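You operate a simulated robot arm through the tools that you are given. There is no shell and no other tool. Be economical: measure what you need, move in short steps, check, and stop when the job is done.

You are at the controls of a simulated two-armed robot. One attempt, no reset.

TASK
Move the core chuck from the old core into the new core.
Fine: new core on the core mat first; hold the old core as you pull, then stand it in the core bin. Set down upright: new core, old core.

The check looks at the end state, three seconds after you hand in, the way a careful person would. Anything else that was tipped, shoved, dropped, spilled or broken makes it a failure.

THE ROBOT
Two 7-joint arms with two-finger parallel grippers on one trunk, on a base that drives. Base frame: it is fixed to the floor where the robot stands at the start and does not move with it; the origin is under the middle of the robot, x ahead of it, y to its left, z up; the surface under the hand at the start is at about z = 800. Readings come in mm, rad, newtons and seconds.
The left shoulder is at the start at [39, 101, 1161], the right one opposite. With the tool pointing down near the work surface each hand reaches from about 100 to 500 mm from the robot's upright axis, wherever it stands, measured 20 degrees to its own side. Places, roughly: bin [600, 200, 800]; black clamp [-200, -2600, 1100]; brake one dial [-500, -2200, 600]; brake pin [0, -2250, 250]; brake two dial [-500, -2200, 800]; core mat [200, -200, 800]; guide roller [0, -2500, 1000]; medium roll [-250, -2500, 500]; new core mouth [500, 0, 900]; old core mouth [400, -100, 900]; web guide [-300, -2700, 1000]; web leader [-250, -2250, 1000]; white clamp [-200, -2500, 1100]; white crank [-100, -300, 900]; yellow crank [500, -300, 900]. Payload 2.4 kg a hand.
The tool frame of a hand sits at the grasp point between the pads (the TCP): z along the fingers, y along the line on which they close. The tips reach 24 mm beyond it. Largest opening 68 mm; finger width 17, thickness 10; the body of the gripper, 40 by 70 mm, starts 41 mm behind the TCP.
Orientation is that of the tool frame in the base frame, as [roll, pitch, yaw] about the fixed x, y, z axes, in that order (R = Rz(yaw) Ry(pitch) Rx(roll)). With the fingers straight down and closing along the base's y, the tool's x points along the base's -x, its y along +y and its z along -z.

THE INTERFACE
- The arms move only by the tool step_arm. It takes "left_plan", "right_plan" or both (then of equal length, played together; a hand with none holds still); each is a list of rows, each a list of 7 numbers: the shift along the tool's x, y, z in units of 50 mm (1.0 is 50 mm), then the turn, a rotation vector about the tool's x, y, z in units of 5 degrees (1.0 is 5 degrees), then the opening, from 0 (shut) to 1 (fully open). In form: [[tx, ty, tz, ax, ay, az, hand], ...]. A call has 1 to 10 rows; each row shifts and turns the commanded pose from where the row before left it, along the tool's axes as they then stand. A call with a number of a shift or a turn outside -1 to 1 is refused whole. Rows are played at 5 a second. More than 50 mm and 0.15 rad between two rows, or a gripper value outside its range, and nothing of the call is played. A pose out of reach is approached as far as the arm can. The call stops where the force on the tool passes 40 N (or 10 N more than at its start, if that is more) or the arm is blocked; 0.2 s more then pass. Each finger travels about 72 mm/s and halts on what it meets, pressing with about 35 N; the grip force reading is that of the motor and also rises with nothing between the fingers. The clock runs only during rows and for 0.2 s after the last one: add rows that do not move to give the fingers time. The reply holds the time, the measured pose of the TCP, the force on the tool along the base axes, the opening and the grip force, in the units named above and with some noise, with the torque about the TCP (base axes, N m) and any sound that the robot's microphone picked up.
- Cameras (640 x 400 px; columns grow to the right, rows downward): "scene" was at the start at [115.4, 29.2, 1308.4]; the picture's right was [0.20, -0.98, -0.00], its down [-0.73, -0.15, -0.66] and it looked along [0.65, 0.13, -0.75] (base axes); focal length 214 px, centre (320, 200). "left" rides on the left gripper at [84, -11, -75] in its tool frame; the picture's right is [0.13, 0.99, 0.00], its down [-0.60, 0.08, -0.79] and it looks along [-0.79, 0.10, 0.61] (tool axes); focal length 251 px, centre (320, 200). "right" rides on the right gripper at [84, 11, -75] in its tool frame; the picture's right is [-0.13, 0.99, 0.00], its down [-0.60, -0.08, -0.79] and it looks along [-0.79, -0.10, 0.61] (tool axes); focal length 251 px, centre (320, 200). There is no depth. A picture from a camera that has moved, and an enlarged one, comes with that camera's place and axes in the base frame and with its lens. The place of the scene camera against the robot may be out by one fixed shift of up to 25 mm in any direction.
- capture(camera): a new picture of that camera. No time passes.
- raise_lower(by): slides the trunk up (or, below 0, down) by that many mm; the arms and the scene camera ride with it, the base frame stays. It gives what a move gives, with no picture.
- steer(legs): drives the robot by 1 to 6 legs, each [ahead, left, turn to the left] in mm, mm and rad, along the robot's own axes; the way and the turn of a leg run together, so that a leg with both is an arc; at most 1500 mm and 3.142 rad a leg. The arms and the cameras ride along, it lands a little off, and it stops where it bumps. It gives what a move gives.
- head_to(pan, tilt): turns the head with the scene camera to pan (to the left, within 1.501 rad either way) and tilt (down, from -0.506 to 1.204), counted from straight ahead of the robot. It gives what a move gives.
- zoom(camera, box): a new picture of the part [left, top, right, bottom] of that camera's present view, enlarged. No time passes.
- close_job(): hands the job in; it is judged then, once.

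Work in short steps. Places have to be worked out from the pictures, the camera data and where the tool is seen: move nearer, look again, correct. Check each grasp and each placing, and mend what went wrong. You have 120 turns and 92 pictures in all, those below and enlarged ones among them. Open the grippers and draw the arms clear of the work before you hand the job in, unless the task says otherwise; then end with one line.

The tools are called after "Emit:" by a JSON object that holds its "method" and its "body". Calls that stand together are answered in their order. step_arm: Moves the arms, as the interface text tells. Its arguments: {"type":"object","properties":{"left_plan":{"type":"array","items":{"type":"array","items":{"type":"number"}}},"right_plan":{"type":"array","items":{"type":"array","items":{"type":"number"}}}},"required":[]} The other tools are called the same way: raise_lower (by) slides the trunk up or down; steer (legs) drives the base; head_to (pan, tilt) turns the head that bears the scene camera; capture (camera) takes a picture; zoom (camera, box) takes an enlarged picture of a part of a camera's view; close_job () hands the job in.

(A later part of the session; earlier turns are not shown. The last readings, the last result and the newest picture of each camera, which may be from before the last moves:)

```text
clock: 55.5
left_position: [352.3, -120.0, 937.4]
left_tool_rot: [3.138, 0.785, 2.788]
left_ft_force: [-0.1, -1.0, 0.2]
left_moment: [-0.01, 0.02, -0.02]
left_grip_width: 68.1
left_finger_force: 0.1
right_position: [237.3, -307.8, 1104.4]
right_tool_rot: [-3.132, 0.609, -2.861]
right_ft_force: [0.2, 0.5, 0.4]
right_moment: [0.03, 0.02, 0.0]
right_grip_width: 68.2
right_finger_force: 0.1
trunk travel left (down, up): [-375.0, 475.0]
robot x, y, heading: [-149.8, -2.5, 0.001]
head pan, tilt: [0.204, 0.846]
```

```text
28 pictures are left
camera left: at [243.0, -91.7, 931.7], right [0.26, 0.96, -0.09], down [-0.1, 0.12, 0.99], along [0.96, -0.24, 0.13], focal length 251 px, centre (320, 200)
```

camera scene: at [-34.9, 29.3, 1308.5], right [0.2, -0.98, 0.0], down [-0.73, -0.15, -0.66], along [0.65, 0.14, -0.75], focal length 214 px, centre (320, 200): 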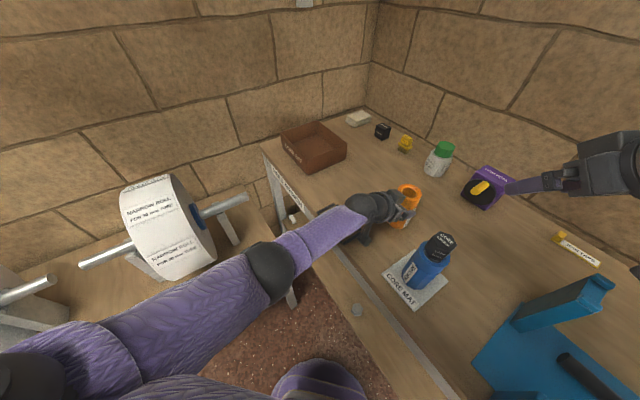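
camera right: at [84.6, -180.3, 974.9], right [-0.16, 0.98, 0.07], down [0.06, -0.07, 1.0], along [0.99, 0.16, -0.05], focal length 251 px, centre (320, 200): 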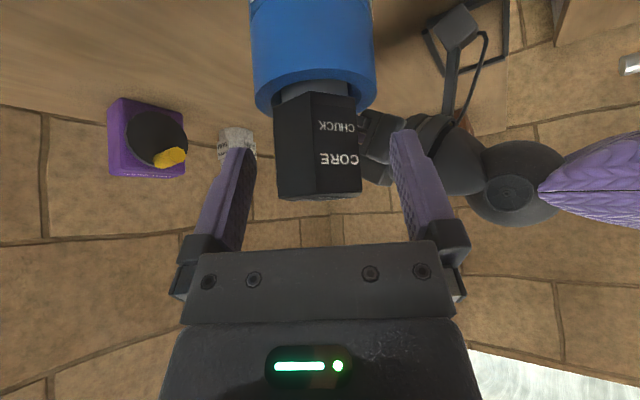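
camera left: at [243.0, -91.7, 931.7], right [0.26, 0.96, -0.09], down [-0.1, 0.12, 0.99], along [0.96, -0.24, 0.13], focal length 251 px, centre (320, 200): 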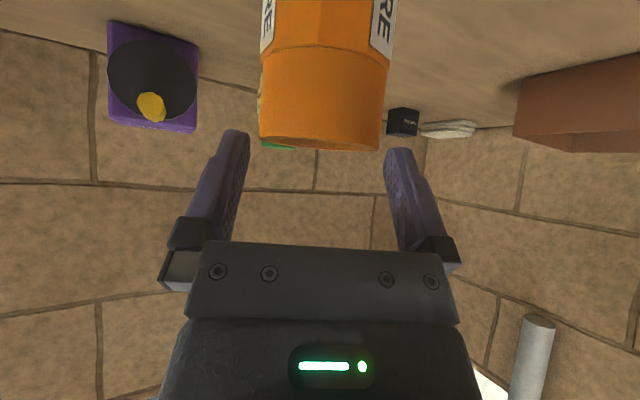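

It's centred now. I descend to z≈905, easing 5 mm forward, then close.

Emit:
{"method": "step_arm", "body": {"left_plan": [[0.19, 0, 0.26, 0, 0, 0, 1], [0.19, 0, 0.26, 0, 0, 0, 1], [0, 0, 0, 0, 0, 0, 1], [0, 0, 0, 0, 0, 0, 0.88], [0, 0, 0, 0, 0, 0, 0.8], [0, 0, 0, 0, 0, 0, 0.6], [0, 0, 0, 0, 0, 0, 0.4], [0, 0, 0, 0, 0, 0, 0.4]]}}

Emit:
{"method": "capture", "body": {"camera": "left"}}

```text
clock: 57.3
left_position: [357.3, -123.8, 907.9]
left_tool_rot: [3.141, 0.786, 2.788]
left_ft_force: [0.8, 0.2, 0.6]
left_moment: [0.05, -0.1, 0.01]
left_grip_width: 57.0
left_finger_force: 34.8
right_position: [238.4, -306.8, 1104.6]
right_tool_rot: [-3.131, 0.609, -2.861]
right_ft_force: [-0.4, -0.3, -0.6]
right_moment: [-0.03, 0.01, 0.0]
right_grip_width: 68.1
right_finger_force: 0.1
trunk travel left (down, up): [-375.0, 475.0]
robot x, y, heading: [-150.6, 0.0, 0.005]
head pan, tilt: [0.204, 0.846]
```

```text
27 pictures are left
camera left: at [247.9, -94.1, 901.7], right [0.26, 0.96, -0.09], down [-0.1, 0.12, 0.99], along [0.96, -0.24, 0.13], focal length 251 px, centre (320, 200)
```

left: 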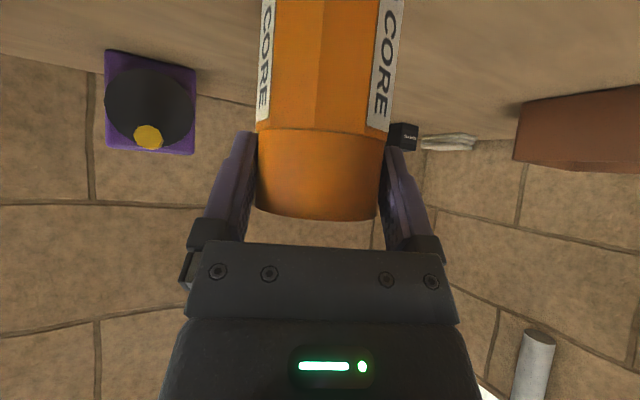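

Gripped on the collar at 57 mm. I lift 110 mm and check.

Emit:
{"method": "step_arm", "body": {"left_plan": [[-0.3, 0, -0.3, 0, 0, 0, 0.4], [-0.63, 0, -0.63, 0, 0, 0, 0.4], [-0.63, 0, -0.63, 0, 0, 0, 0.4], [0, 0, 0, 0, 0, 0, 0.4]]}}

Emit:
{"method": "capture", "body": {"camera": "scene"}}

```text
clock: 58.3
left_position: [357.2, -124.1, 1017.1]
left_tool_rot: [3.139, 0.786, 2.789]
left_ft_force: [0.0, -1.5, -1.2]
left_moment: [-0.01, -0.01, 0.0]
left_grip_width: 56.7
left_finger_force: 35.1
right_position: [237.5, -307.8, 1105.0]
right_tool_rot: [-3.13, 0.607, -2.861]
right_ft_force: [-0.1, -0.2, -0.7]
right_moment: [0.02, -0.03, -0.02]
right_grip_width: 67.9
right_finger_force: 0.0
trunk travel left (down, up): [-375.0, 475.0]
robot x, y, heading: [-153.1, -0.2, 0.002]
head pan, tilt: [0.204, 0.846]
```

```text
26 pictures are left
camera scene: at [-34.7, 29.2, 1308.4], right [0.2, -0.98, 0.0], down [-0.73, -0.15, -0.66], along [0.65, 0.14, -0.75], focal length 214 px, centre (320, 200)
```

scene: 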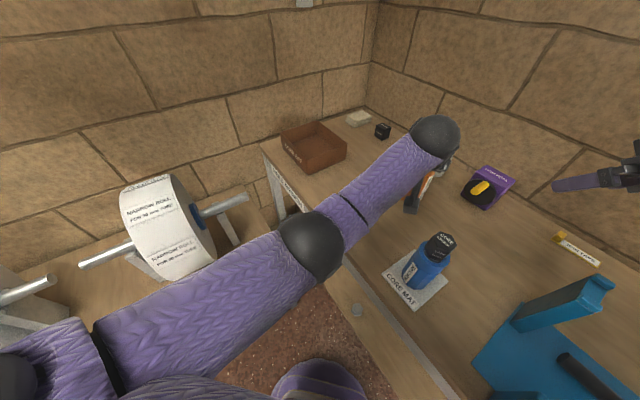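

I swing the core left toward the bin side and yaw the hand +30°, which keeps the core vertical.

Emit:
{"method": "step_arm", "body": {"left_plan": [[0.084, 0.937, -0.084, 0, 0, 0, 0.4], [0.084, 0.937, -0.084, 0, 0, 0, 0.4], [0.084, 0.937, -0.084, 0, 0, 0, 0.4], [0.084, 0.937, -0.084, 0, 0, 0, 0.4], [0, 0, 0, -0.707, 0, -0.707, 0.4], [0, 0, 0, -0.707, 0, -0.707, 0.4], [0, 0, 0, -0.707, 0, -0.707, 0.4], [0, 0, 0, -0.707, 0, -0.707, 0.4], [0, 0, 0, -0.707, 0, -0.707, 0.4], [0, 0, 0, -0.707, 0, -0.707, 0.4]]}}

```text
clock: 60.5
left_position: [398.9, 62.0, 1017.3]
left_tool_rot: [3.137, 0.785, -2.971]
left_ft_force: [-0.7, 0.6, 0.5]
left_moment: [0.0, -0.01, -0.04]
left_grip_width: 27.3
left_finger_force: 0.0
right_position: [238.4, -306.5, 1104.9]
right_tool_rot: [-3.13, 0.608, -2.86]
right_ft_force: [-0.1, 0.2, -0.3]
right_moment: [-0.03, 0.01, -0.02]
right_grip_width: 68.2
right_finger_force: 0.1
trunk travel left (down, up): [-375.0, 475.0]
robot x, y, heading: [-149.6, 1.3, 0.003]
head pan, tilt: [0.204, 0.846]
```

The grip width fell to 27 mm, so the core slipped out. I look to see where it went.

Emit:
{"method": "capture", "body": {"camera": "scene"}}

Emit:
{"method": "capture", "body": {"camera": "left"}}

```text
25 pictures are left
camera scene: at [-34.8, 29.2, 1308.5], right [0.2, -0.98, 0.0], down [-0.73, -0.15, -0.66], along [0.65, 0.14, -0.75], focal length 214 px, centre (320, 200)
```

scene: 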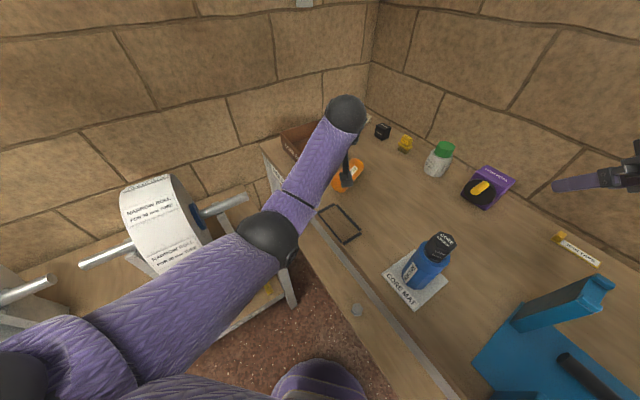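

```text
24 pictures are left
camera left: at [290.8, 32.3, 1012.1], right [-0.26, 0.96, -0.09], down [-0.15, 0.05, 0.99], along [0.95, 0.27, 0.13], focal length 251 px, centre (320, 200)
```

left: 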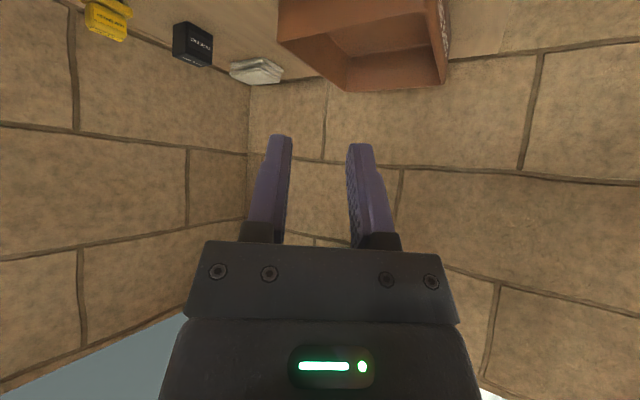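

The old core is on the table near the bin and nothing else looks disturbed. I raise the left hand out of the way and zoom in.

Emit:
{"method": "step_arm", "body": {"left_plan": [[0, 0, 0, 0, 0, 0, 1], [0, 0.8, 0, 0, 0, 0, 1], [-0.5, 0.3, -0.5, 0, 0, 0, 1], [-0.5, 0, -0.5, 0, 0, 0, 1], [0.5, 0, -0.5, 0, 0, 0, 1], [0.5, 0, -0.5, 0, 0, 0, 1], [0, 0, 0, 0, 0, 0, 1]]}}

Emit:
{"method": "capture", "body": {"camera": "scene"}}

Emit:
{"method": "zoom", "body": {"camera": "scene", "box": [270, 110, 410, 230]}}

```text
clock: 62.1
left_position: [322.2, 106.5, 1088.8]
left_tool_rot: [3.14, 0.785, -2.971]
left_ft_force: [0.2, 0.3, 0.3]
left_moment: [0.0, 0.0, -0.04]
left_grip_width: 68.0
left_finger_force: 0.1
right_position: [238.8, -307.0, 1104.3]
right_tool_rot: [-3.13, 0.61, -2.859]
right_ft_force: [-0.7, -0.5, 0.8]
right_moment: [0.01, 0.01, 0.01]
right_grip_width: 67.9
right_finger_force: 0.1
trunk travel left (down, up): [-375.0, 475.0]
robot x, y, heading: [-150.7, 2.1, 0.005]
head pan, tilt: [0.204, 0.846]
```

```text
23 pictures are left
camera scene: at [-34.8, 29.3, 1308.5], right [0.2, -0.98, 0.0], down [-0.73, -0.15, -0.66], along [0.65, 0.14, -0.75], focal length 214 px, centre (320, 200)
```

scene: 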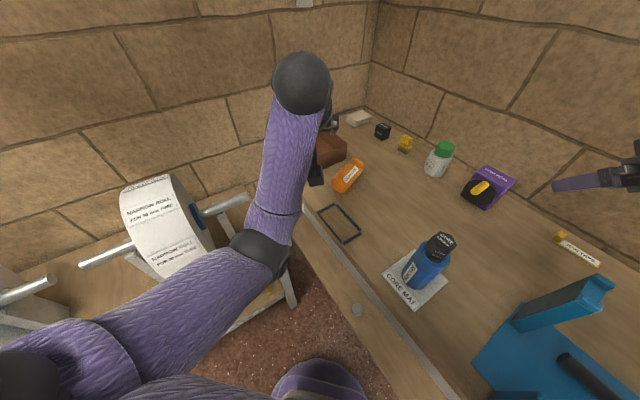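

```text
3.33 times, centred on (340, 170) of scene
camera zoom: at [-34.8, 29.3, 1308.5], right [0.2, -0.98, 0.0], down [-0.73, -0.15, -0.66], along [0.65, 0.14, -0.75], focal length 715 px, centre (253, 300)
```

zoom: 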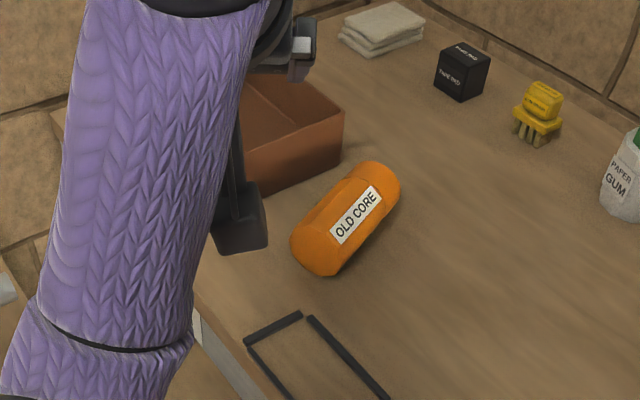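

The old core lies on its side, mouth pointing away, from about (443, 62) at the base to (565, 19) at the mouth. I'll re-grip it near the mouth from above and rotate it upright, but first I drive closer, away from the bench corner.

Emit:
{"method": "steer", "body": {"legs": [[130, 45, 0]]}}

Emit:
{"method": "steer", "body": {"legs": [[120, 40, 0]]}}

Emit:
{"method": "capture", "body": {"camera": "scene"}}

```text
clock: 63.4
left_position: [453.4, 151.6, 1089.0]
left_tool_rot: [3.14, 0.785, -2.973]
left_ft_force: [-0.8, 1.2, -0.4]
left_moment: [0.0, 0.0, 0.01]
left_grip_width: 68.0
left_finger_force: 0.1
right_position: [368.4, -260.6, 1104.9]
right_tool_rot: [-3.131, 0.606, -2.862]
right_ft_force: [-0.2, -0.1, -0.1]
right_moment: [0.0, 0.0, -0.01]
right_grip_width: 68.2
right_finger_force: 0.1
trunk travel left (down, up): [-375.0, 475.0]
robot x, y, heading: [-16.3, 47.8, 0.002]
head pan, tilt: [0.204, 0.846]
```

```text
clock: 64.8
left_position: [570.5, 193.0, 1088.6]
left_tool_rot: [3.14, 0.787, -2.971]
left_ft_force: [0.7, -0.1, -0.3]
left_moment: [0.0, 0.03, -0.05]
left_grip_width: 68.2
left_finger_force: 0.0
right_position: [487.8, -220.8, 1104.1]
right_tool_rot: [-3.132, 0.608, -2.86]
right_ft_force: [0.2, 0.2, -0.6]
right_moment: [0.0, -0.01, -0.03]
right_grip_width: 67.9
right_finger_force: 0.0
trunk travel left (down, up): [-375.0, 475.0]
robot x, y, heading: [98.5, 86.1, 0.004]
head pan, tilt: [0.204, 0.846]
stopped in leg 1: the robot was blocked; the commanded pose is now the measured one
```

```text
21 pictures are left
camera scene: at [214.4, 114.6, 1308.5], right [0.21, -0.98, 0.0], down [-0.73, -0.15, -0.66], along [0.65, 0.14, -0.75], focal length 214 px, centre (320, 200)
```

scene: 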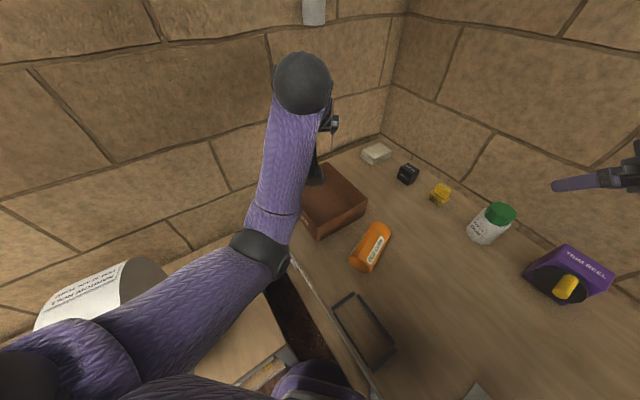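

The base stopped at about (98, 86), which is close enough. I zoom in on the fallen core from here.

Emit:
{"method": "zoom", "body": {"camera": "scene", "box": [300, 190, 440, 290]}}

```text
4.00 times, centred on (370, 240) of scene
camera zoom: at [214.4, 114.6, 1308.5], right [0.21, -0.98, 0.0], down [-0.73, -0.15, -0.66], along [0.65, 0.14, -0.75], focal length 858 px, centre (120, 40)
```

zoom: 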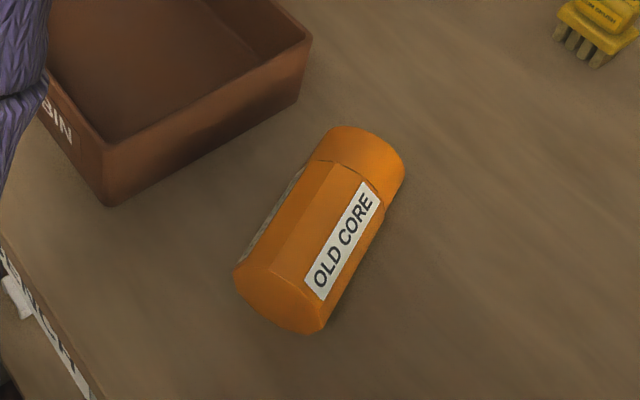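

Refined estimate: the axis passes (492, 41) pointing -23°, with the mouth near (557, 12). I bring the left hand over the mouth end and start reducing the tilt.

Emit:
{"method": "step_arm", "body": {"left_plan": [[0.41, -0.72, -0.126, 0, 0, 0, 1], [0.41, -0.72, -0.126, 0, 0, 0, 1], [0.41, -0.72, -0.126, 0, 0, 0, 1], [0.41, -0.72, -0.126, 0, 0, 0, 1], [0, 0, 0, 0.707, 0, 0.707, 1], [0, 0, 0, 0.707, 0, 0.707, 1], [0, 0, 0, 0.707, 0, 0.707, 1], [0, 0, 0, 0.707, 0, 0.707, 1], [0, 0, 0, 0.707, 0, 0.707, 1], [0, 0, 0, 0.707, 0, 0.707, 1]]}}

Emit:
{"method": "step_arm", "body": {"left_plan": [[0, 0, 0, 0.4, 0, 0.4, 1], [0, 0, 0, 0, 1, 0, 1], [0, 0, 0, 0, 1, 0, 1], [0, 0, 0, 0, 1, 0, 1], [0, 0, 0, 0, 1, 0, 1], [0, 0, 0, 0, 1, 0, 1], [0, 0, 0, 0, 1, 0, 1], [0, 0, 0, 0, 1, 0, 1], [0, 0, 0, 0, 1, 0, 1], [0, 0, 0, 0, 0, 0, 1]]}}

Emit:
{"method": "capture", "body": {"camera": "left"}}

```text
clock: 67.0
left_position: [519.3, 36.6, 1048.3]
left_tool_rot: [3.14, 0.786, 2.79]
left_ft_force: [0.3, 0.6, -0.4]
left_moment: [0.0, 0.01, 0.03]
left_grip_width: 68.1
left_finger_force: 0.0
right_position: [487.5, -220.5, 1103.8]
right_tool_rot: [-3.131, 0.608, -2.859]
right_ft_force: [-0.9, 0.1, -0.4]
right_moment: [0.01, 0.02, 0.02]
right_grip_width: 67.8
right_finger_force: 0.1
trunk travel left (down, up): [-375.0, 475.0]
robot x, y, heading: [96.2, 84.3, 0.003]
head pan, tilt: [0.204, 0.846]
```

```text
clock: 68.2
left_position: [529.6, 48.2, 1038.8]
left_tool_rot: [-3.139, 0.439, 2.751]
left_ft_force: [1.2, -1.5, -1.7]
left_moment: [-0.03, -0.11, 0.04]
left_grip_width: 67.9
left_finger_force: 0.1
left hand out of reach, approached as far as the arm can: row 5, 6
right_position: [487.3, -221.3, 1104.7]
right_tool_rot: [-3.131, 0.608, -2.859]
right_ft_force: [0.7, -0.1, -0.7]
right_moment: [-0.01, 0.0, 0.0]
right_grip_width: 68.0
right_finger_force: 0.0
trunk travel left (down, up): [-375.0, 475.0]
robot x, y, heading: [96.6, 87.7, 0.003]
head pan, tilt: [0.204, 0.846]
stopped in row 6 (left hand): the force on the tool passed its limit at 47 N (the readings are from after the stop); the commanded pose is now the measured one
```

```text
19 pictures are left
camera left: at [426.0, 79.9, 1072.1], right [0.27, 0.96, -0.06], down [0.22, 0.0, 0.97], along [0.94, -0.28, -0.22], focal length 251 px, centre (320, 200)
```

left: 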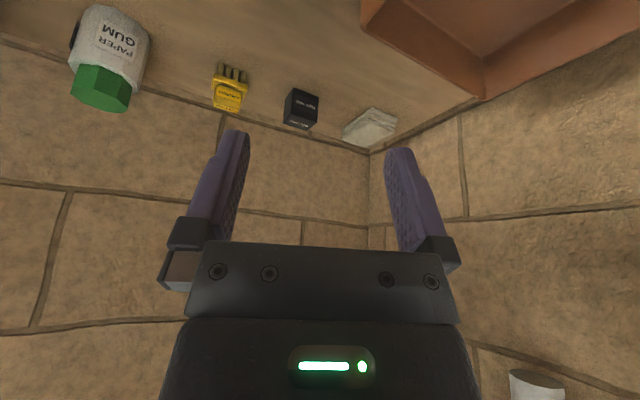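

The arm is near its limit at this height. I descend first, since a lower wrist gains reach, and then continue the tilt.

Emit:
{"method": "step_arm", "body": {"left_plan": [[0.305, -0.153, 0.593, 0, 0, 0, 1], [0.305, -0.153, 0.593, 0, 0, 0, 1], [0.305, -0.153, 0.593, 0, 0, 0, 1], [0, 0, 0, 0, 1, 0, 1], [0, 0, 0, 0, 1, 0, 1], [0, 0, 0, 0, 0, 0, 1]]}}

Emit:
{"method": "capture", "body": {"camera": "left"}}

Emit:
{"method": "capture", "body": {"camera": "scene"}}

```text
clock: 69.6
left_position: [518.8, 27.5, 940.7]
left_tool_rot: [-3.138, 0.264, 2.753]
left_ft_force: [-0.5, -0.3, 0.2]
left_moment: [0.03, -0.01, 0.01]
left_grip_width: 68.1
left_finger_force: 0.0
right_position: [487.7, -221.1, 1104.2]
right_tool_rot: [-3.131, 0.61, -2.858]
right_ft_force: [-0.5, -0.2, 0.5]
right_moment: [-0.01, -0.01, -0.02]
right_grip_width: 68.1
right_finger_force: 0.1
trunk travel left (down, up): [-375.0, 475.0]
robot x, y, heading: [100.2, 85.2, 0.006]
head pan, tilt: [0.204, 0.846]
```

```text
18 pictures are left
camera left: at [421.5, 56.7, 991.5], right [0.26, 0.96, -0.04], down [0.38, -0.07, 0.92], along [0.89, -0.26, -0.38], focal length 251 px, centre (320, 200)
```

left: 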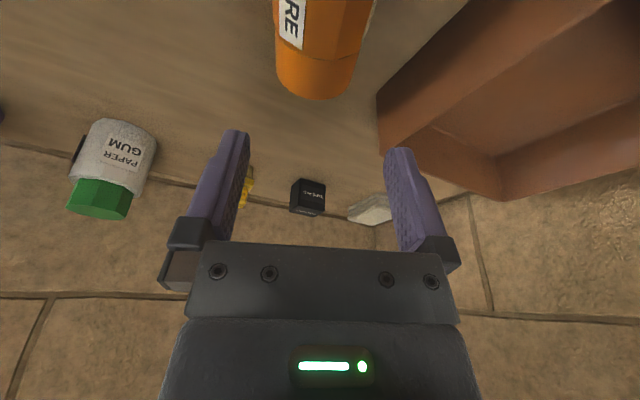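

```text
17 pictures are left
camera scene: at [214.4, 114.5, 1308.5], right [0.21, -0.98, 0.0], down [-0.73, -0.15, -0.66], along [0.65, 0.14, -0.75], focal length 214 px, centre (320, 200)
```

scene: 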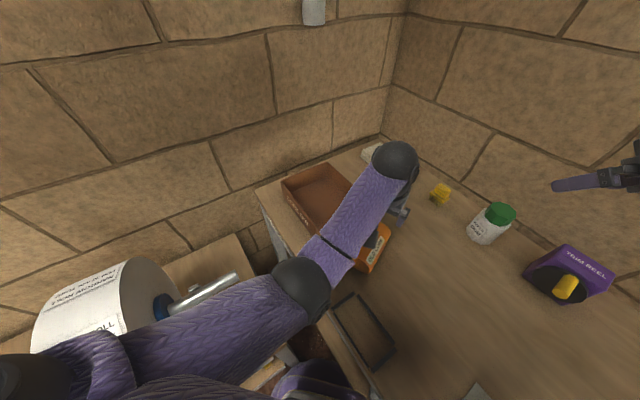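

The wrist view puts the mouth at (554, 13), axis about -19°, but upright rotation needs the hand near vertical and that is out of reach here. I'll grip the core at its middle, lay it closer to the robot, and then regrip near the mouth.

Emit:
{"method": "step_arm", "body": {"left_plan": [[0.464, -0.03, -0.124, 0, 0, -0.5, 1], [0.143, 0, 0.53, 0, 0, 0, 1], [0.1, 0, 0.371, 0, 0, 0, 1], [0, 0, 0, 0, 0, 0, 1]]}}

Emit:
{"method": "capture", "body": {"camera": "left"}}

```text
clock: 70.6
left_position: [494.5, 33.0, 893.7]
left_tool_rot: [-3.125, 0.265, 2.797]
left_ft_force: [-0.5, 0.2, -0.2]
left_moment: [0.01, -0.02, 0.0]
left_grip_width: 67.9
left_finger_force: 0.1
right_position: [487.1, -221.0, 1105.2]
right_tool_rot: [-3.129, 0.609, -2.859]
right_ft_force: [-1.1, 0.6, -0.9]
right_moment: [-0.01, -0.03, -0.01]
right_grip_width: 68.1
right_finger_force: 0.1
trunk travel left (down, up): [-375.0, 475.0]
robot x, y, heading: [97.0, 82.2, 0.004]
head pan, tilt: [0.204, 0.846]
```

```text
16 pictures are left
camera left: at [396.3, 59.2, 944.6], right [0.22, 0.97, -0.05], down [0.38, -0.04, 0.92], along [0.9, -0.22, -0.38], focal length 251 px, centre (320, 200)
```

left: 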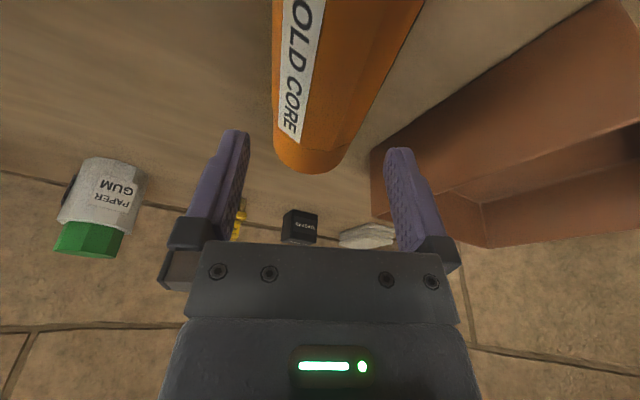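

The axis is at -22°, about 3.5 mm to tool +y. I correct both, descend to z≈832 and close.

Emit:
{"method": "step_arm", "body": {"left_plan": [[0, 0.07, 0, -0.15, 0, 0.5, 1], [0.1, 0, 0.37, 0, 0, 0, 1], [0.1, 0, 0.37, 0, 0, 0, 1], [0.1, 0, 0.37, 0, 0, 0, 1], [0.02, 0, 0.08, 0, 0, 0, 1], [0, 0, 0, 0, 0, 0, 0.85], [0, 0, 0, 0, 0, 0, 0.7], [0, 0, 0, 0, 0, 0, 0.4], [0, 0, 0, 0, 0, 0, 0.2], [0, 0, 0, 0, 0, 0, 0.2]]}}

```text
clock: 72.8
left_position: [497.0, 39.4, 830.6]
left_tool_rot: [3.133, 0.266, 2.752]
left_ft_force: [-0.9, -0.5, -0.1]
left_moment: [-0.02, -0.02, 0.02]
left_grip_width: 57.9
left_finger_force: 35.3
right_position: [488.5, -221.8, 1104.4]
right_tool_rot: [-3.132, 0.61, -2.86]
right_ft_force: [0.3, -0.3, -0.4]
right_moment: [0.0, -0.04, 0.01]
right_grip_width: 68.2
right_finger_force: 0.1
trunk travel left (down, up): [-375.0, 475.0]
robot x, y, heading: [96.5, 82.7, 0.006]
head pan, tilt: [0.204, 0.846]
```

The grip holds at 58 mm. I lift gently and bring it about 100 mm closer at slow speed.

Emit:
{"method": "step_arm", "body": {"left_plan": [[-0.1, 0, -0.38, 0, 0, 0, 0.2], [-0.1, 0, -0.38, 0, 0, 0, 0.2], [0.364, -0.134, -0.098, 0, 0, 0, 0.2], [0.364, -0.134, -0.098, 0, 0, 0, 0.2], [0.364, -0.134, -0.098, 0, 0, 0, 0.2], [0.364, -0.134, -0.098, 0, 0, 0, 0.2], [0.364, -0.134, -0.098, 0, 0, 0, 0.2], [0, 0, 0, 0, 0, 0, 0.2]]}}

Emit:
{"method": "capture", "body": {"camera": "left"}}

```text
clock: 74.4
left_position: [449.6, 51.9, 915.0]
left_tool_rot: [3.048, 0.412, 2.736]
left_ft_force: [0.6, 0.6, -0.6]
left_moment: [0.01, 0.0, 0.01]
left_grip_width: 58.0
left_finger_force: 34.4
right_position: [488.0, -220.7, 1103.7]
right_tool_rot: [-3.132, 0.608, -2.859]
right_ft_force: [0.6, -0.3, 0.5]
right_moment: [0.01, 0.02, -0.01]
right_grip_width: 68.1
right_finger_force: 0.0
trunk travel left (down, up): [-375.0, 475.0]
robot x, y, heading: [100.5, 83.9, 0.007]
head pan, tilt: [0.204, 0.846]
stopped in row 7 (left hand): the arm was blocked; the commanded pose is now the measured one
```

```text
15 pictures are left
camera left: at [344.9, 78.2, 948.5], right [0.25, 0.97, 0.03], down [0.22, -0.09, 0.97], along [0.94, -0.23, -0.23], focal length 251 px, centre (320, 200)
```

left: 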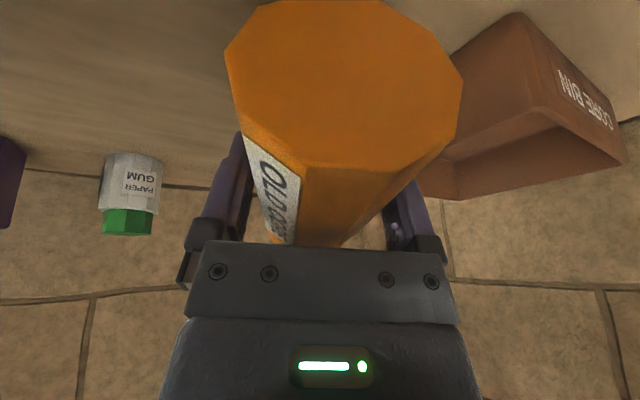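

The arm was blocked partway (z rose to 915), though the core is still held firmly. I look at what is in the way.

Emit:
{"method": "capture", "body": {"camera": "scene"}}

```text
14 pictures are left
camera scene: at [214.6, 114.6, 1308.4], right [0.21, -0.98, 0.0], down [-0.73, -0.15, -0.66], along [0.65, 0.14, -0.75], focal length 214 px, centre (320, 200)
```

scene: 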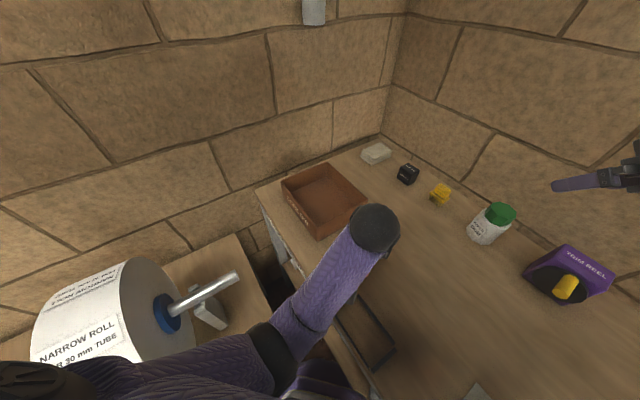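

The elbow seems to be fouling near the bench or base. With the core held clear of everything, I back the robot to its earlier, roomier spot, so the core rides along.

Emit:
{"method": "steer", "body": {"legs": [[-150, -85, 0]]}}

Emit:
{"method": "step_arm", "body": {"left_plan": [[0, 0, 0, 0.5, 0.5, 0, 0.2], [0, 0, 0, 0.47, 0.6, 0, 0.2], [0, 0, 0, 0, 0.57, 0, 0.2], [0, 0, 0, 0, 0, 0, 0.2]]}}

Emit:
{"method": "capture", "body": {"camera": "scene"}}

```text
clock: 75.9
left_position: [298.9, -32.9, 914.5]
left_tool_rot: [3.049, 0.411, 2.736]
left_ft_force: [-0.9, 0.2, -1.9]
left_moment: [-0.02, -0.03, 0.01]
left_grip_width: 58.1
left_finger_force: 35.6
right_position: [336.8, -305.6, 1105.7]
right_tool_rot: [-3.132, 0.608, -2.859]
right_ft_force: [-0.8, 0.6, -0.4]
right_moment: [0.02, -0.01, -0.01]
right_grip_width: 67.9
right_finger_force: 0.0
trunk travel left (down, up): [-375.0, 475.0]
robot x, y, heading: [-50.3, 4.9, 0.008]
head pan, tilt: [0.204, 0.846]
```

```text
clock: 76.9
left_position: [299.5, -30.8, 912.9]
left_tool_rot: [3.133, 0.266, 2.74]
left_ft_force: [-0.8, -0.2, -0.3]
left_moment: [0.03, 0.02, 0.01]
left_grip_width: 57.9
left_finger_force: 35.3
right_position: [336.5, -305.0, 1103.4]
right_tool_rot: [-3.132, 0.61, -2.86]
right_ft_force: [0.2, 0.3, 0.1]
right_moment: [0.0, 0.01, 0.03]
right_grip_width: 67.9
right_finger_force: 0.1
trunk travel left (down, up): [-375.0, 475.0]
robot x, y, heading: [-49.1, 5.8, 0.003]
head pan, tilt: [0.204, 0.846]
```

```text
13 pictures are left
camera scene: at [63.9, 30.8, 1308.4], right [0.2, -0.98, 0.0], down [-0.73, -0.15, -0.66], along [0.65, 0.14, -0.75], focal length 214 px, centre (320, 200)
```

scene: 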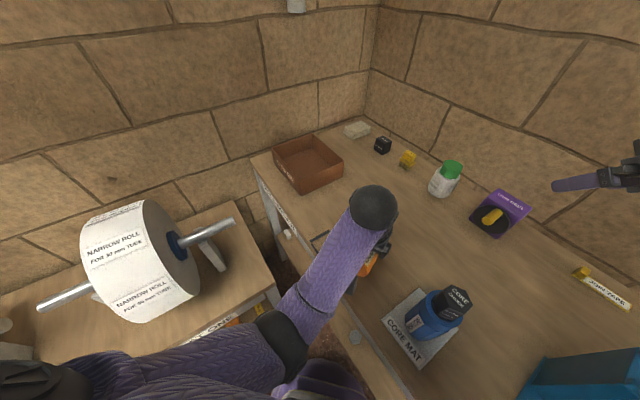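

The core is level again. The dark frame lies below this spot, so I shift 65 mm away from it and then lower the core onto clear table.

Emit:
{"method": "step_arm", "body": {"left_plan": [[-0.22, -0.367, 0.059, 0, 0, 0, 0.2], [-0.22, -0.367, 0.059, 0, 0, 0, 0.2], [-0.22, -0.367, 0.059, 0, 0, 0, 0.2], [0.13, 0, 0.48, 0, 0, 0, 0.2], [0.13, 0, 0.48, 0, 0, 0, 0.2], [0.12, 0, 0.44, 0, 0, 0, 0.2], [0, 0, 0, 0, 0, 0, 0.2]]}}

```text
clock: 78.5
left_position: [323.5, -84.3, 847.4]
left_tool_rot: [3.106, 0.291, 2.749]
left_ft_force: [-0.4, 0.1, -0.4]
left_moment: [-0.01, -0.02, 0.0]
left_grip_width: 57.9
left_finger_force: 34.9
right_position: [337.2, -305.0, 1104.4]
right_tool_rot: [-3.131, 0.607, -2.859]
right_ft_force: [-0.2, -0.9, -1.0]
right_moment: [0.03, 0.02, 0.02]
right_grip_width: 68.3
right_finger_force: 0.0
trunk travel left (down, up): [-375.0, 475.0]
robot x, y, heading: [-55.2, 1.5, 0.001]
head pan, tilt: [0.204, 0.846]
```

It's about 15 mm above the surface with a slight attitude drift. I correct that and set it down.

Emit:
{"method": "step_arm", "body": {"left_plan": [[-0.1, 0, 0.03, 0.31, 0.29, 0, 0.2], [0.04, 0, 0.15, 0, 0, 0, 0.2], [0.03, 0, 0.11, 0, 0, 0, 0.2], [0, 0, 0, 0, 0, 0, 0.2]]}}

```text
clock: 79.2
left_position: [320.5, -74.5, 826.2]
left_tool_rot: [3.116, 0.237, 2.749]
left_ft_force: [-6.7, 0.2, 30.8]
left_moment: [-0.49, 1.04, -0.34]
left_grip_width: 57.7
left_finger_force: 34.9
right_position: [333.4, -305.6, 1105.8]
right_tool_rot: [-3.13, 0.612, -2.86]
right_ft_force: [-0.3, -0.5, -1.0]
right_moment: [0.02, 0.0, 0.01]
right_grip_width: 68.3
right_finger_force: 0.0
trunk travel left (down, up): [-375.0, 475.0]
robot x, y, heading: [-49.1, -0.3, 0.005]
head pan, tilt: [0.204, 0.846]
stopped in row 3 (left hand): the force on the tool passed its limit at 57 N (the readings are from after the stop); the commanded pose is now the measured one
```

The core is on the table, pressed with about 30 N. I release, lift, and look.

Emit:
{"method": "step_arm", "body": {"left_plan": [[-0.01, 0, -0.05, 0, 0, 0, 0.2], [0, 0, 0, 0, 0, 0, 0.7], [0, 0, 0, 0, 0, 0, 1], [0, 0, 0, 0, 0, 0, 1], [-0.13, 0, -0.48, 0, 0, 0, 1], [-0.16, 0, -0.6, 0, 0, 0, 1], [-0.16, 0, -0.6, 0, 0, 0, 1], [0, 0, 0, 0, 0, 0, 1]]}}

Emit:
{"method": "capture", "body": {"camera": "left"}}

```text
clock: 81.0
left_position: [324.9, -74.2, 912.5]
left_tool_rot: [3.112, 0.227, 2.754]
left_ft_force: [-0.3, 0.0, -0.3]
left_moment: [0.01, -0.01, 0.0]
left_grip_width: 68.2
left_finger_force: 0.0
right_position: [337.4, -304.9, 1104.3]
right_tool_rot: [-3.13, 0.61, -2.861]
right_ft_force: [-0.6, -0.6, -0.6]
right_moment: [0.03, -0.01, 0.0]
right_grip_width: 68.0
right_finger_force: 0.0
trunk travel left (down, up): [-375.0, 475.0]
robot x, y, heading: [-49.9, 0.9, 0.001]
head pan, tilt: [0.204, 0.846]
```

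```text
12 pictures are left
camera left: at [228.0, -48.8, 966.5], right [0.25, 0.97, 0.0], down [0.4, -0.1, 0.91], along [0.88, -0.23, -0.41], focal length 251 px, centre (320, 200)
```

left: 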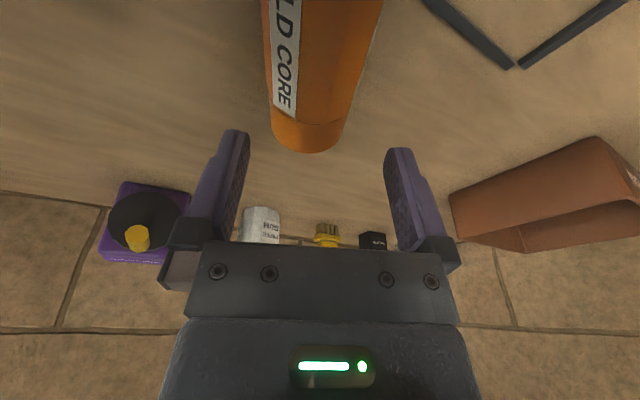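

The core's mouth is now at about (377, -98), axis -23°. For a slightly back-tilted grasp near the mouth, I drive a little forward to gain reach.

Emit:
{"method": "steer", "body": {"legs": [[75, 22, 0]]}}

```text
clock: 82.0
left_position: [398.8, -53.2, 912.8]
left_tool_rot: [3.112, 0.229, 2.752]
left_ft_force: [1.2, -0.1, -0.3]
left_moment: [-0.01, -0.01, 0.02]
left_grip_width: 67.9
left_finger_force: 0.1
right_position: [410.3, -283.2, 1103.8]
right_tool_rot: [-3.131, 0.608, -2.859]
right_ft_force: [-0.5, 0.6, 0.0]
right_moment: [0.06, -0.02, -0.01]
right_grip_width: 67.9
right_finger_force: 0.0
trunk travel left (down, up): [-375.0, 475.0]
robot x, y, heading: [22.1, 22.5, 0.004]
head pan, tilt: [0.204, 0.846]
```

Now I position over the grip point (360, -91) and tilt the hand back to about -12°.

Emit:
{"method": "step_arm", "body": {"left_plan": [[0.21, -0.5, -0.05, 0.33, 0, 0, 1], [0.21, -0.5, -0.05, 0, 0, 0, 1], [0, 0, 0, 0, 1, 0, 1], [0, 0, 0, 0, 1, 0, 1], [0, 0, 0, 0, 1, 0, 1], [0, 0, 0, 0, 1, 0, 1], [0, 0, 0, 0, 1, 0, 1], [0, 0, 0, 0, 0, 0, 1]]}}

Emit:
{"method": "capture", "body": {"camera": "left"}}

```text
clock: 83.8
left_position: [360.3, -90.0, 911.4]
left_tool_rot: [3.139, -0.206, 2.754]
left_ft_force: [0.4, -0.5, 0.3]
left_moment: [-0.02, 0.0, -0.04]
left_grip_width: 68.2
left_finger_force: 0.0
right_position: [410.7, -282.3, 1104.5]
right_tool_rot: [-3.131, 0.609, -2.86]
right_ft_force: [0.5, -1.2, 0.8]
right_moment: [-0.01, 0.0, -0.04]
right_grip_width: 68.2
right_finger_force: 0.0
trunk travel left (down, up): [-375.0, 475.0]
robot x, y, heading: [22.4, 24.2, 0.005]
head pan, tilt: [0.204, 0.846]
```

```text
11 pictures are left
camera left: at [294.3, -75.6, 1003.3], right [0.26, 0.97, 0.03], down [0.73, -0.21, 0.65], along [0.64, -0.15, -0.76], focal length 251 px, centre (320, 200)
```

left: 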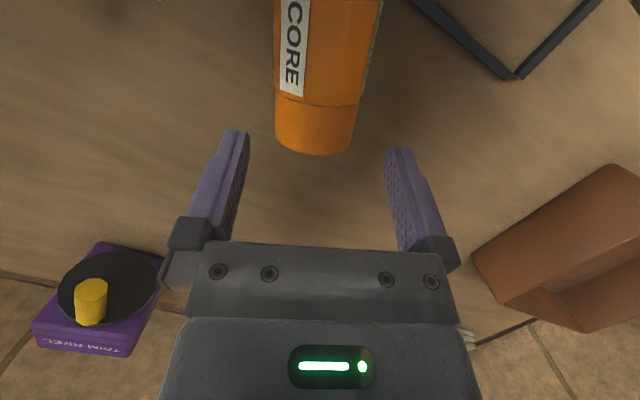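

Alignment is within 1 mm. I descend to z≈831 and grip the collar.

Emit:
{"method": "step_arm", "body": {"left_plan": [[-0.128, -0.005, 0.518, 0, 0, 0, 1], [-0.128, -0.005, 0.518, 0, 0, 0, 1], [-0.128, -0.005, 0.518, 0, 0, 0, 1], [0, 0, 0, 0, 0, 0, 1], [0, 0, 0, 0, 0, 0, 0.85], [0, 0, 0, 0, 0, 0, 0.7], [0, 0, 0, 0, 0, 0, 0.4], [0, 0, 0, 0, 0, 0, 0.2], [0, 0, 0, 0, 0, 0, 0.2]]}}

```text
clock: 85.8
left_position: [359.8, -78.2, 845.4]
left_tool_rot: [3.141, -0.207, 2.751]
left_ft_force: [-0.7, 0.5, -0.1]
left_moment: [-0.03, -0.04, 0.01]
left_grip_width: 58.4
left_finger_force: 35.1
left hand out of reach, approached as far as the arm can: row 2, 3
right_position: [411.8, -283.1, 1104.1]
right_tool_rot: [-3.131, 0.608, -2.86]
right_ft_force: [-0.2, 0.3, -0.2]
right_moment: [0.0, -0.01, 0.01]
right_grip_width: 68.0
right_finger_force: 0.0
trunk travel left (down, up): [-375.0, 475.0]
robot x, y, heading: [23.2, 24.4, 0.002]
head pan, tilt: [0.204, 0.846]
```

The arm was at its reach limit and drifted, but something 58 mm wide is gripped. I lift 40 mm slowly and check.

Emit:
{"method": "step_arm", "body": {"left_plan": [[0.08, 0, -0.39, 0, 0, 0, 0.2], [0.08, 0, -0.39, 0, 0, 0, 0.2], [0, 0, 0, 0, 0, 0, 0.2]]}}

Emit:
{"method": "capture", "body": {"camera": "left"}}

```text
clock: 86.6
left_position: [361.4, -79.0, 885.5]
left_tool_rot: [3.139, -0.205, 2.753]
left_ft_force: [0.0, -0.3, -0.7]
left_moment: [0.0, -0.04, 0.03]
left_grip_width: 58.3
left_finger_force: 35.0
right_position: [411.4, -283.2, 1104.8]
right_tool_rot: [-3.13, 0.608, -2.861]
right_ft_force: [0.1, 0.4, -0.5]
right_moment: [-0.03, -0.03, -0.02]
right_grip_width: 68.0
right_finger_force: 0.1
trunk travel left (down, up): [-375.0, 475.0]
robot x, y, heading: [25.8, 26.8, -0.001]
head pan, tilt: [0.204, 0.846]
```

```text
10 pictures are left
camera left: at [295.5, -64.1, 976.7], right [0.26, 0.97, 0.03], down [0.73, -0.21, 0.65], along [0.64, -0.15, -0.76], focal length 251 px, centre (320, 200)
```

left: 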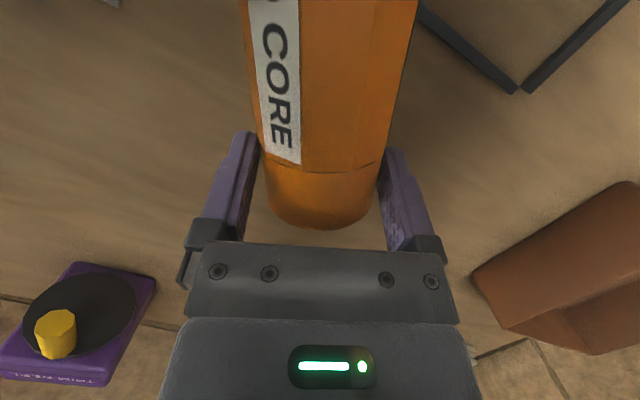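

The core is held right at the collar, well aligned. I lift and start rotating it upright while easing forward.

Emit:
{"method": "step_arm", "body": {"left_plan": [[0.12, 0, -0.58, 0, 0, 0, 0.2], [0.12, 0, -0.58, 0, 0, 0, 0.2], [-0.117, 0, 0, 0, -1, 0, 0.2], [-0.117, 0, 0, 0, -1, 0, 0.2], [-0.117, 0, 0, 0, -1, 0, 0.2], [-0.117, 0, 0.02, 0, -1, 0, 0.2], [-0.117, 0, 0.02, 0, -1, 0, 0.2], [-0.112, 0, 0.03, 0, -1, 0, 0.2], [-0.11, 0, 0.04, 0, -1, 0, 0.2], [-0.106, 0, 0.05, 0, -1, 0, 0.2]]}}

Emit:
{"method": "step_arm", "body": {"left_plan": [[-0.17, 0, 0.11, 0, -1, 0, 0.2], [-0.16, 0, 0.12, 0, -1, 0, 0.2], [-0.146, 0, 0.136, 0, -1, 0, 0.2], [-0.134, 0, 0.148, 0, -1, 0, 0.2], [-0.12, 0, 0.16, 0, -1, 0, 0.2], [-0.106, 0, 0.17, 0, -1, 0, 0.2], [-0.09, 0, 0.178, 0, -1, 0, 0.2], [-0.074, 0, 0.186, 0, -1, 0, 0.2], [0, 0, 0, 0, 0, 0, 0.2]]}}

Emit:
{"method": "capture", "body": {"camera": "scene"}}

```text
clock: 88.8
left_position: [402.8, -98.5, 941.4]
left_tool_rot: [3.14, 0.495, 2.751]
left_ft_force: [0.4, 0.4, -0.8]
left_moment: [-0.02, -0.03, 0.04]
left_grip_width: 58.0
left_finger_force: 34.9
right_position: [410.8, -282.3, 1104.3]
right_tool_rot: [-3.131, 0.608, -2.859]
right_ft_force: [0.7, -1.2, 0.0]
right_moment: [-0.02, -0.01, -0.01]
right_grip_width: 67.9
right_finger_force: 0.1
trunk travel left (down, up): [-375.0, 475.0]
robot x, y, heading: [22.9, 20.4, 0.004]
head pan, tilt: [0.204, 0.846]
```

```text
clock: 90.8
left_position: [476.1, -129.6, 934.9]
left_tool_rot: [3.136, 1.191, 2.749]
left_ft_force: [0.7, 0.1, -0.2]
left_moment: [0.04, -0.01, 0.0]
left_grip_width: 57.6
left_finger_force: 34.4
right_position: [411.3, -282.7, 1104.7]
right_tool_rot: [-3.13, 0.61, -2.86]
right_ft_force: [0.1, 0.2, 0.2]
right_moment: [0.0, -0.01, 0.0]
right_grip_width: 67.9
right_finger_force: 0.1
trunk travel left (down, up): [-375.0, 475.0]
robot x, y, heading: [21.6, 22.2, 0.005]
head pan, tilt: [0.204, 0.846]
```

```text
9 pictures are left
camera scene: at [138.1, 53.0, 1308.5], right [0.2, -0.98, 0.0], down [-0.73, -0.15, -0.66], along [0.65, 0.14, -0.75], focal length 214 px, centre (320, 200)
```

scene: 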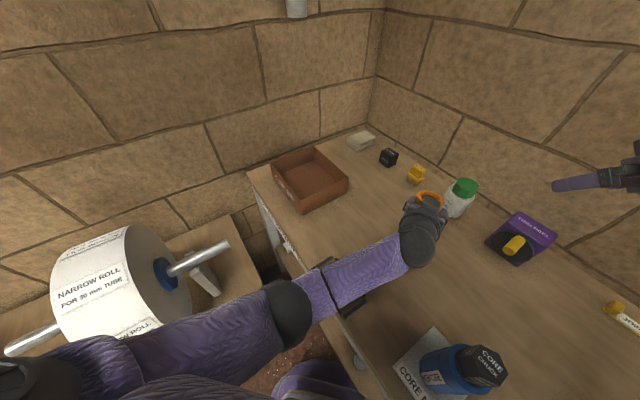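

Nearly upright. I finish the last 10° and lift another 50 mm, then check how upright it looks.

Emit:
{"method": "step_arm", "body": {"left_plan": [[0, 0, 0, 0, -1, 0, 0.2], [0, 0, 0, 0, -1, 0, 0.2], [-0.49, 0, -0.1, 0, 0, 0, 0.2], [-0.49, 0, -0.1, 0, 0, 0, 0.2], [0, 0, 0, 0, 0, 0, 0.2]]}}

Emit:
{"method": "capture", "body": {"camera": "left"}}

```text
clock: 92.0
left_position: [479.2, -123.3, 980.4]
left_tool_rot: [3.055, 1.359, 2.678]
left_ft_force: [0.4, -0.6, -0.7]
left_moment: [0.0, -0.01, 0.0]
left_grip_width: 57.5
left_finger_force: 34.6
right_position: [411.6, -283.8, 1104.6]
right_tool_rot: [-3.13, 0.606, -2.861]
right_ft_force: [-0.1, 0.5, 0.4]
right_moment: [0.01, -0.01, -0.01]
right_grip_width: 68.0
right_finger_force: 0.1
trunk travel left (down, up): [-375.0, 475.0]
robot x, y, heading: [20.3, 24.0, 0.001]
head pan, tilt: [0.204, 0.846]
```

```text
8 pictures are left
camera left: at [392.3, -97.8, 914.2], right [0.34, 0.93, -0.11], down [-0.58, 0.3, 0.76], along [0.74, -0.2, 0.64], focal length 251 px, centre (320, 200)
```

left: 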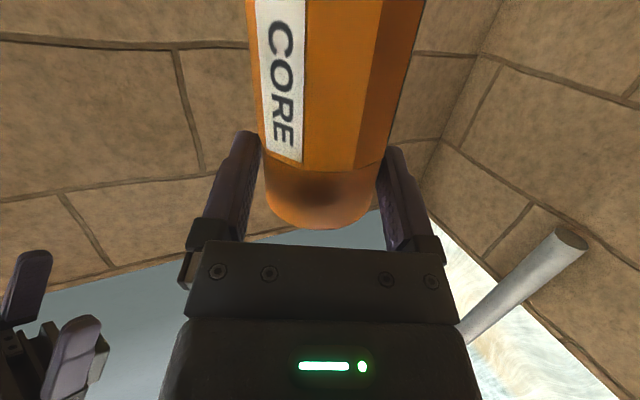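

The core sits in the hand exactly as when it was lying, so it hasn't slipped and should be upright within about 1°. I drive slightly forward-left toward the bin.

Emit:
{"method": "steer", "body": {"legs": [[58, 42, 0]]}}

Emit:
{"method": "step_arm", "body": {"left_plan": [[-0.2, 0.4, -0.04, 0, 0, 0, 0.2], [0, 0.4, 0, 0, 0, 0, 0.2], [0, 0.4, 0, 0, 0, 0, 0.2], [0, 0.4, 0, 0, 0, 0, 0.2], [0, 0, 0, 0, 0, 0, 0.2]]}}

```text
clock: 93.1
left_position: [538.6, -83.0, 981.7]
left_tool_rot: [3.065, 1.363, 2.684]
left_ft_force: [0.4, 0.4, 0.0]
left_moment: [0.0, 0.02, -0.04]
left_grip_width: 54.7
left_finger_force: 34.9
right_position: [468.2, -241.4, 1104.7]
right_tool_rot: [-3.132, 0.607, -2.862]
right_ft_force: [-0.4, 0.3, 0.9]
right_moment: [0.0, 0.02, 0.0]
right_grip_width: 68.0
right_finger_force: 0.1
trunk travel left (down, up): [-375.0, 475.0]
robot x, y, heading: [82.8, 61.4, -0.004]
head pan, tilt: [0.204, 0.846]
```

```text
clock: 94.3
left_position: [565.8, -9.5, 993.2]
left_tool_rot: [3.059, 1.363, 2.677]
left_ft_force: [-0.2, 0.5, -1.5]
left_moment: [0.0, 0.02, 0.0]
left_grip_width: 54.9
left_finger_force: 35.3
right_position: [467.9, -241.7, 1104.4]
right_tool_rot: [-3.131, 0.608, -2.862]
right_ft_force: [0.6, -0.2, -0.5]
right_moment: [0.01, -0.01, -0.01]
right_grip_width: 68.0
right_finger_force: 0.1
trunk travel left (down, up): [-375.0, 475.0]
robot x, y, heading: [83.1, 63.9, -0.002]
head pan, tilt: [0.204, 0.846]
```

The grip width settled from 57.5 to 54.7 mm; the octagon probably turned onto its flats. I check before going on.

Emit:
{"method": "capture", "body": {"camera": "left"}}

```text
7 pictures are left
camera left: at [479.1, 16.6, 927.2], right [0.35, 0.93, -0.11], down [-0.58, 0.3, 0.76], along [0.74, -0.2, 0.65], focal length 251 px, centre (320, 200)
```

left: 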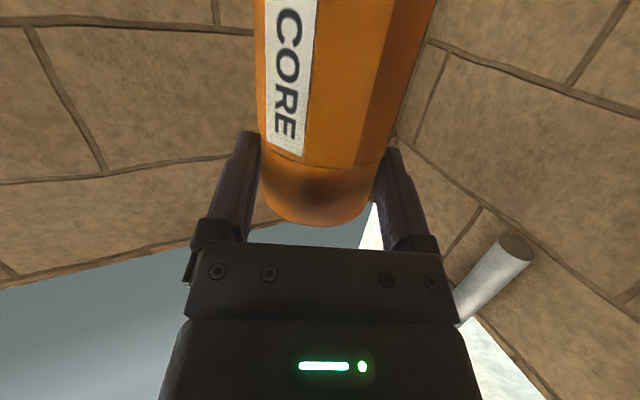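

Slight settling only. I yaw the hand +40° slowly so it will enter over the bin's robot-facing wall.

Emit:
{"method": "step_arm", "body": {"left_plan": [[0, 0, 0, -0.785, 0, -0.16, 0.2], [0, 0, 0, -0.785, 0, -0.16, 0.2], [0, 0, 0, -0.785, 0, -0.16, 0.2], [0, 0, 0, -0.785, 0, -0.16, 0.2], [0, 0, 0, -0.785, 0, -0.16, 0.2], [0, 0, 0, -0.785, 0, -0.16, 0.2], [0, 0, 0, -0.785, 0, -0.16, 0.2], [0, 0, 0, -0.785, 0, -0.16, 0.2], [0, 0, 0, -0.785, 0, -0.16, 0.2], [0, 0, 0, -0.785, 0, -0.16, 0.2]]}}

```text
clock: 96.5
left_position: [566.1, -7.8, 992.7]
left_tool_rot: [3.068, 1.372, -2.895]
left_ft_force: [0.4, -0.4, -0.2]
left_moment: [-0.01, 0.03, 0.03]
left_grip_width: 54.5
left_finger_force: 35.2
right_position: [468.0, -242.6, 1103.7]
right_tool_rot: [-3.133, 0.608, -2.865]
right_ft_force: [0.2, 0.3, -0.6]
right_moment: [0.0, 0.01, 0.0]
right_grip_width: 68.1
right_finger_force: 0.1
trunk travel left (down, up): [-375.0, 475.0]
robot x, y, heading: [81.2, 65.2, 0.001]
head pan, tilt: [0.204, 0.846]
```

Yaw is done, with f at about +18°. I carry it slowly to above the bin spot, core centre near (590, 160).

Emit:
{"method": "step_arm", "body": {"left_plan": [[-0.033, 0.434, 0.165, 0, 0, 0, 0.2], [-0.033, 0.434, 0.165, 0, 0, 0, 0.2], [-0.033, 0.434, 0.165, 0, 0, 0, 0.2], [-0.033, 0.434, 0.165, 0, 0, 0, 0.2], [-0.033, 0.434, 0.165, 0, 0, 0, 0.2], [-0.033, 0.434, 0.165, 0, 0, 0, 0.2], [-0.033, 0.434, 0.165, 0, 0, 0, 0.2], [0, 0, 0, 0, 0, 0, 0.2]]}}

Emit:
{"method": "capture", "body": {"camera": "scene"}}

```text
clock: 98.3
left_position: [576.7, 156.5, 996.5]
left_tool_rot: [3.059, 1.376, -2.907]
left_ft_force: [-0.7, -1.3, -0.7]
left_moment: [-0.03, 0.02, 0.0]
left_grip_width: 54.4
left_finger_force: 34.7
right_position: [469.6, -241.8, 1104.3]
right_tool_rot: [-3.129, 0.609, -2.863]
right_ft_force: [0.1, 0.2, 1.4]
right_moment: [0.0, 0.0, 0.02]
right_grip_width: 67.6
right_finger_force: 0.1
trunk travel left (down, up): [-375.0, 475.0]
robot x, y, heading: [83.4, 63.9, 0.002]
head pan, tilt: [0.204, 0.846]
```

```text
6 pictures are left
camera scene: at [195.7, 95.2, 1308.4], right [0.2, -0.98, 0.0], down [-0.73, -0.15, -0.66], along [0.65, 0.13, -0.75], focal length 214 px, centre (320, 200)
```

scene: 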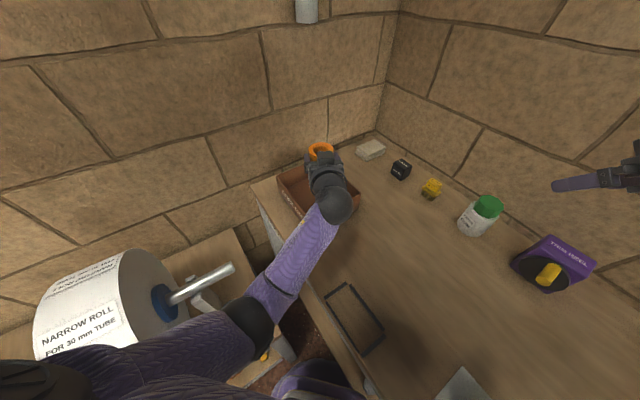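

It's above the bin. I lower 60 mm, past the rim, watching the force.

Emit:
{"method": "step_arm", "body": {"left_plan": [[0.39, 0, 0.08, 0, 0, 0, 0.2], [0.39, 0, 0.08, 0, 0, 0, 0.2], [0.39, 0, 0.08, 0, 0, 0, 0.2], [0, 0, 0, 0, 0, 0, 0.2]]}}

Emit:
{"method": "capture", "body": {"camera": "left"}}

```text
clock: 99.3
left_position: [575.5, 156.8, 935.9]
left_tool_rot: [3.058, 1.375, -2.906]
left_ft_force: [0.2, 0.2, -1.4]
left_moment: [0.03, 0.01, 0.02]
left_grip_width: 54.4
left_finger_force: 34.4
right_position: [468.6, -241.6, 1104.7]
right_tool_rot: [-3.132, 0.607, -2.862]
right_ft_force: [1.0, 0.3, 1.0]
right_moment: [-0.02, 0.0, 0.02]
right_grip_width: 68.0
right_finger_force: 0.2
trunk travel left (down, up): [-375.0, 475.0]
robot x, y, heading: [82.7, 66.2, -0.001]
head pan, tilt: [0.204, 0.846]
```

```text
5 pictures are left
camera left: at [492.8, 119.1, 868.4], right [-0.33, 0.94, -0.11], down [-0.65, -0.14, 0.75], along [0.68, 0.32, 0.66], focal length 251 px, centre (320, 200)
```

left: 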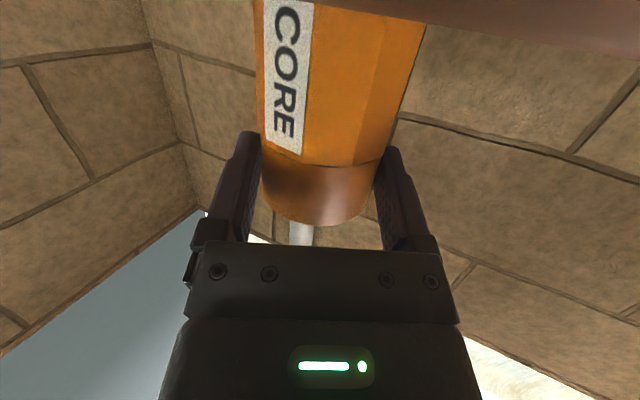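

The near rim (z≈871) is about 44 mm in front of the camera block, as planned. I go on down slowly.

Emit:
{"method": "step_arm", "body": {"left_plan": [[0.2, 0, 0.04, 0, 0, 0, 0.2], [0.2, 0, 0.04, 0, 0, 0, 0.2], [0.06, 0, 0.012, 0, 0, 0, 0.2], [0, 0, 0, 0, 0, 0, 0.2]]}}

```text
clock: 100.3
left_position: [574.1, 156.0, 913.8]
left_tool_rot: [3.06, 1.374, -2.906]
left_ft_force: [-0.2, -0.1, -0.7]
left_moment: [-0.01, 0.01, 0.02]
left_grip_width: 54.5
left_finger_force: 34.9
right_position: [468.6, -241.1, 1104.9]
right_tool_rot: [-3.132, 0.606, -2.862]
right_ft_force: [-0.8, 0.7, 0.4]
right_moment: [0.01, -0.02, 0.03]
right_grip_width: 68.2
right_finger_force: 0.0
trunk travel left (down, up): [-375.0, 475.0]
robot x, y, heading: [80.4, 64.8, -0.004]
head pan, tilt: [0.204, 0.846]
```

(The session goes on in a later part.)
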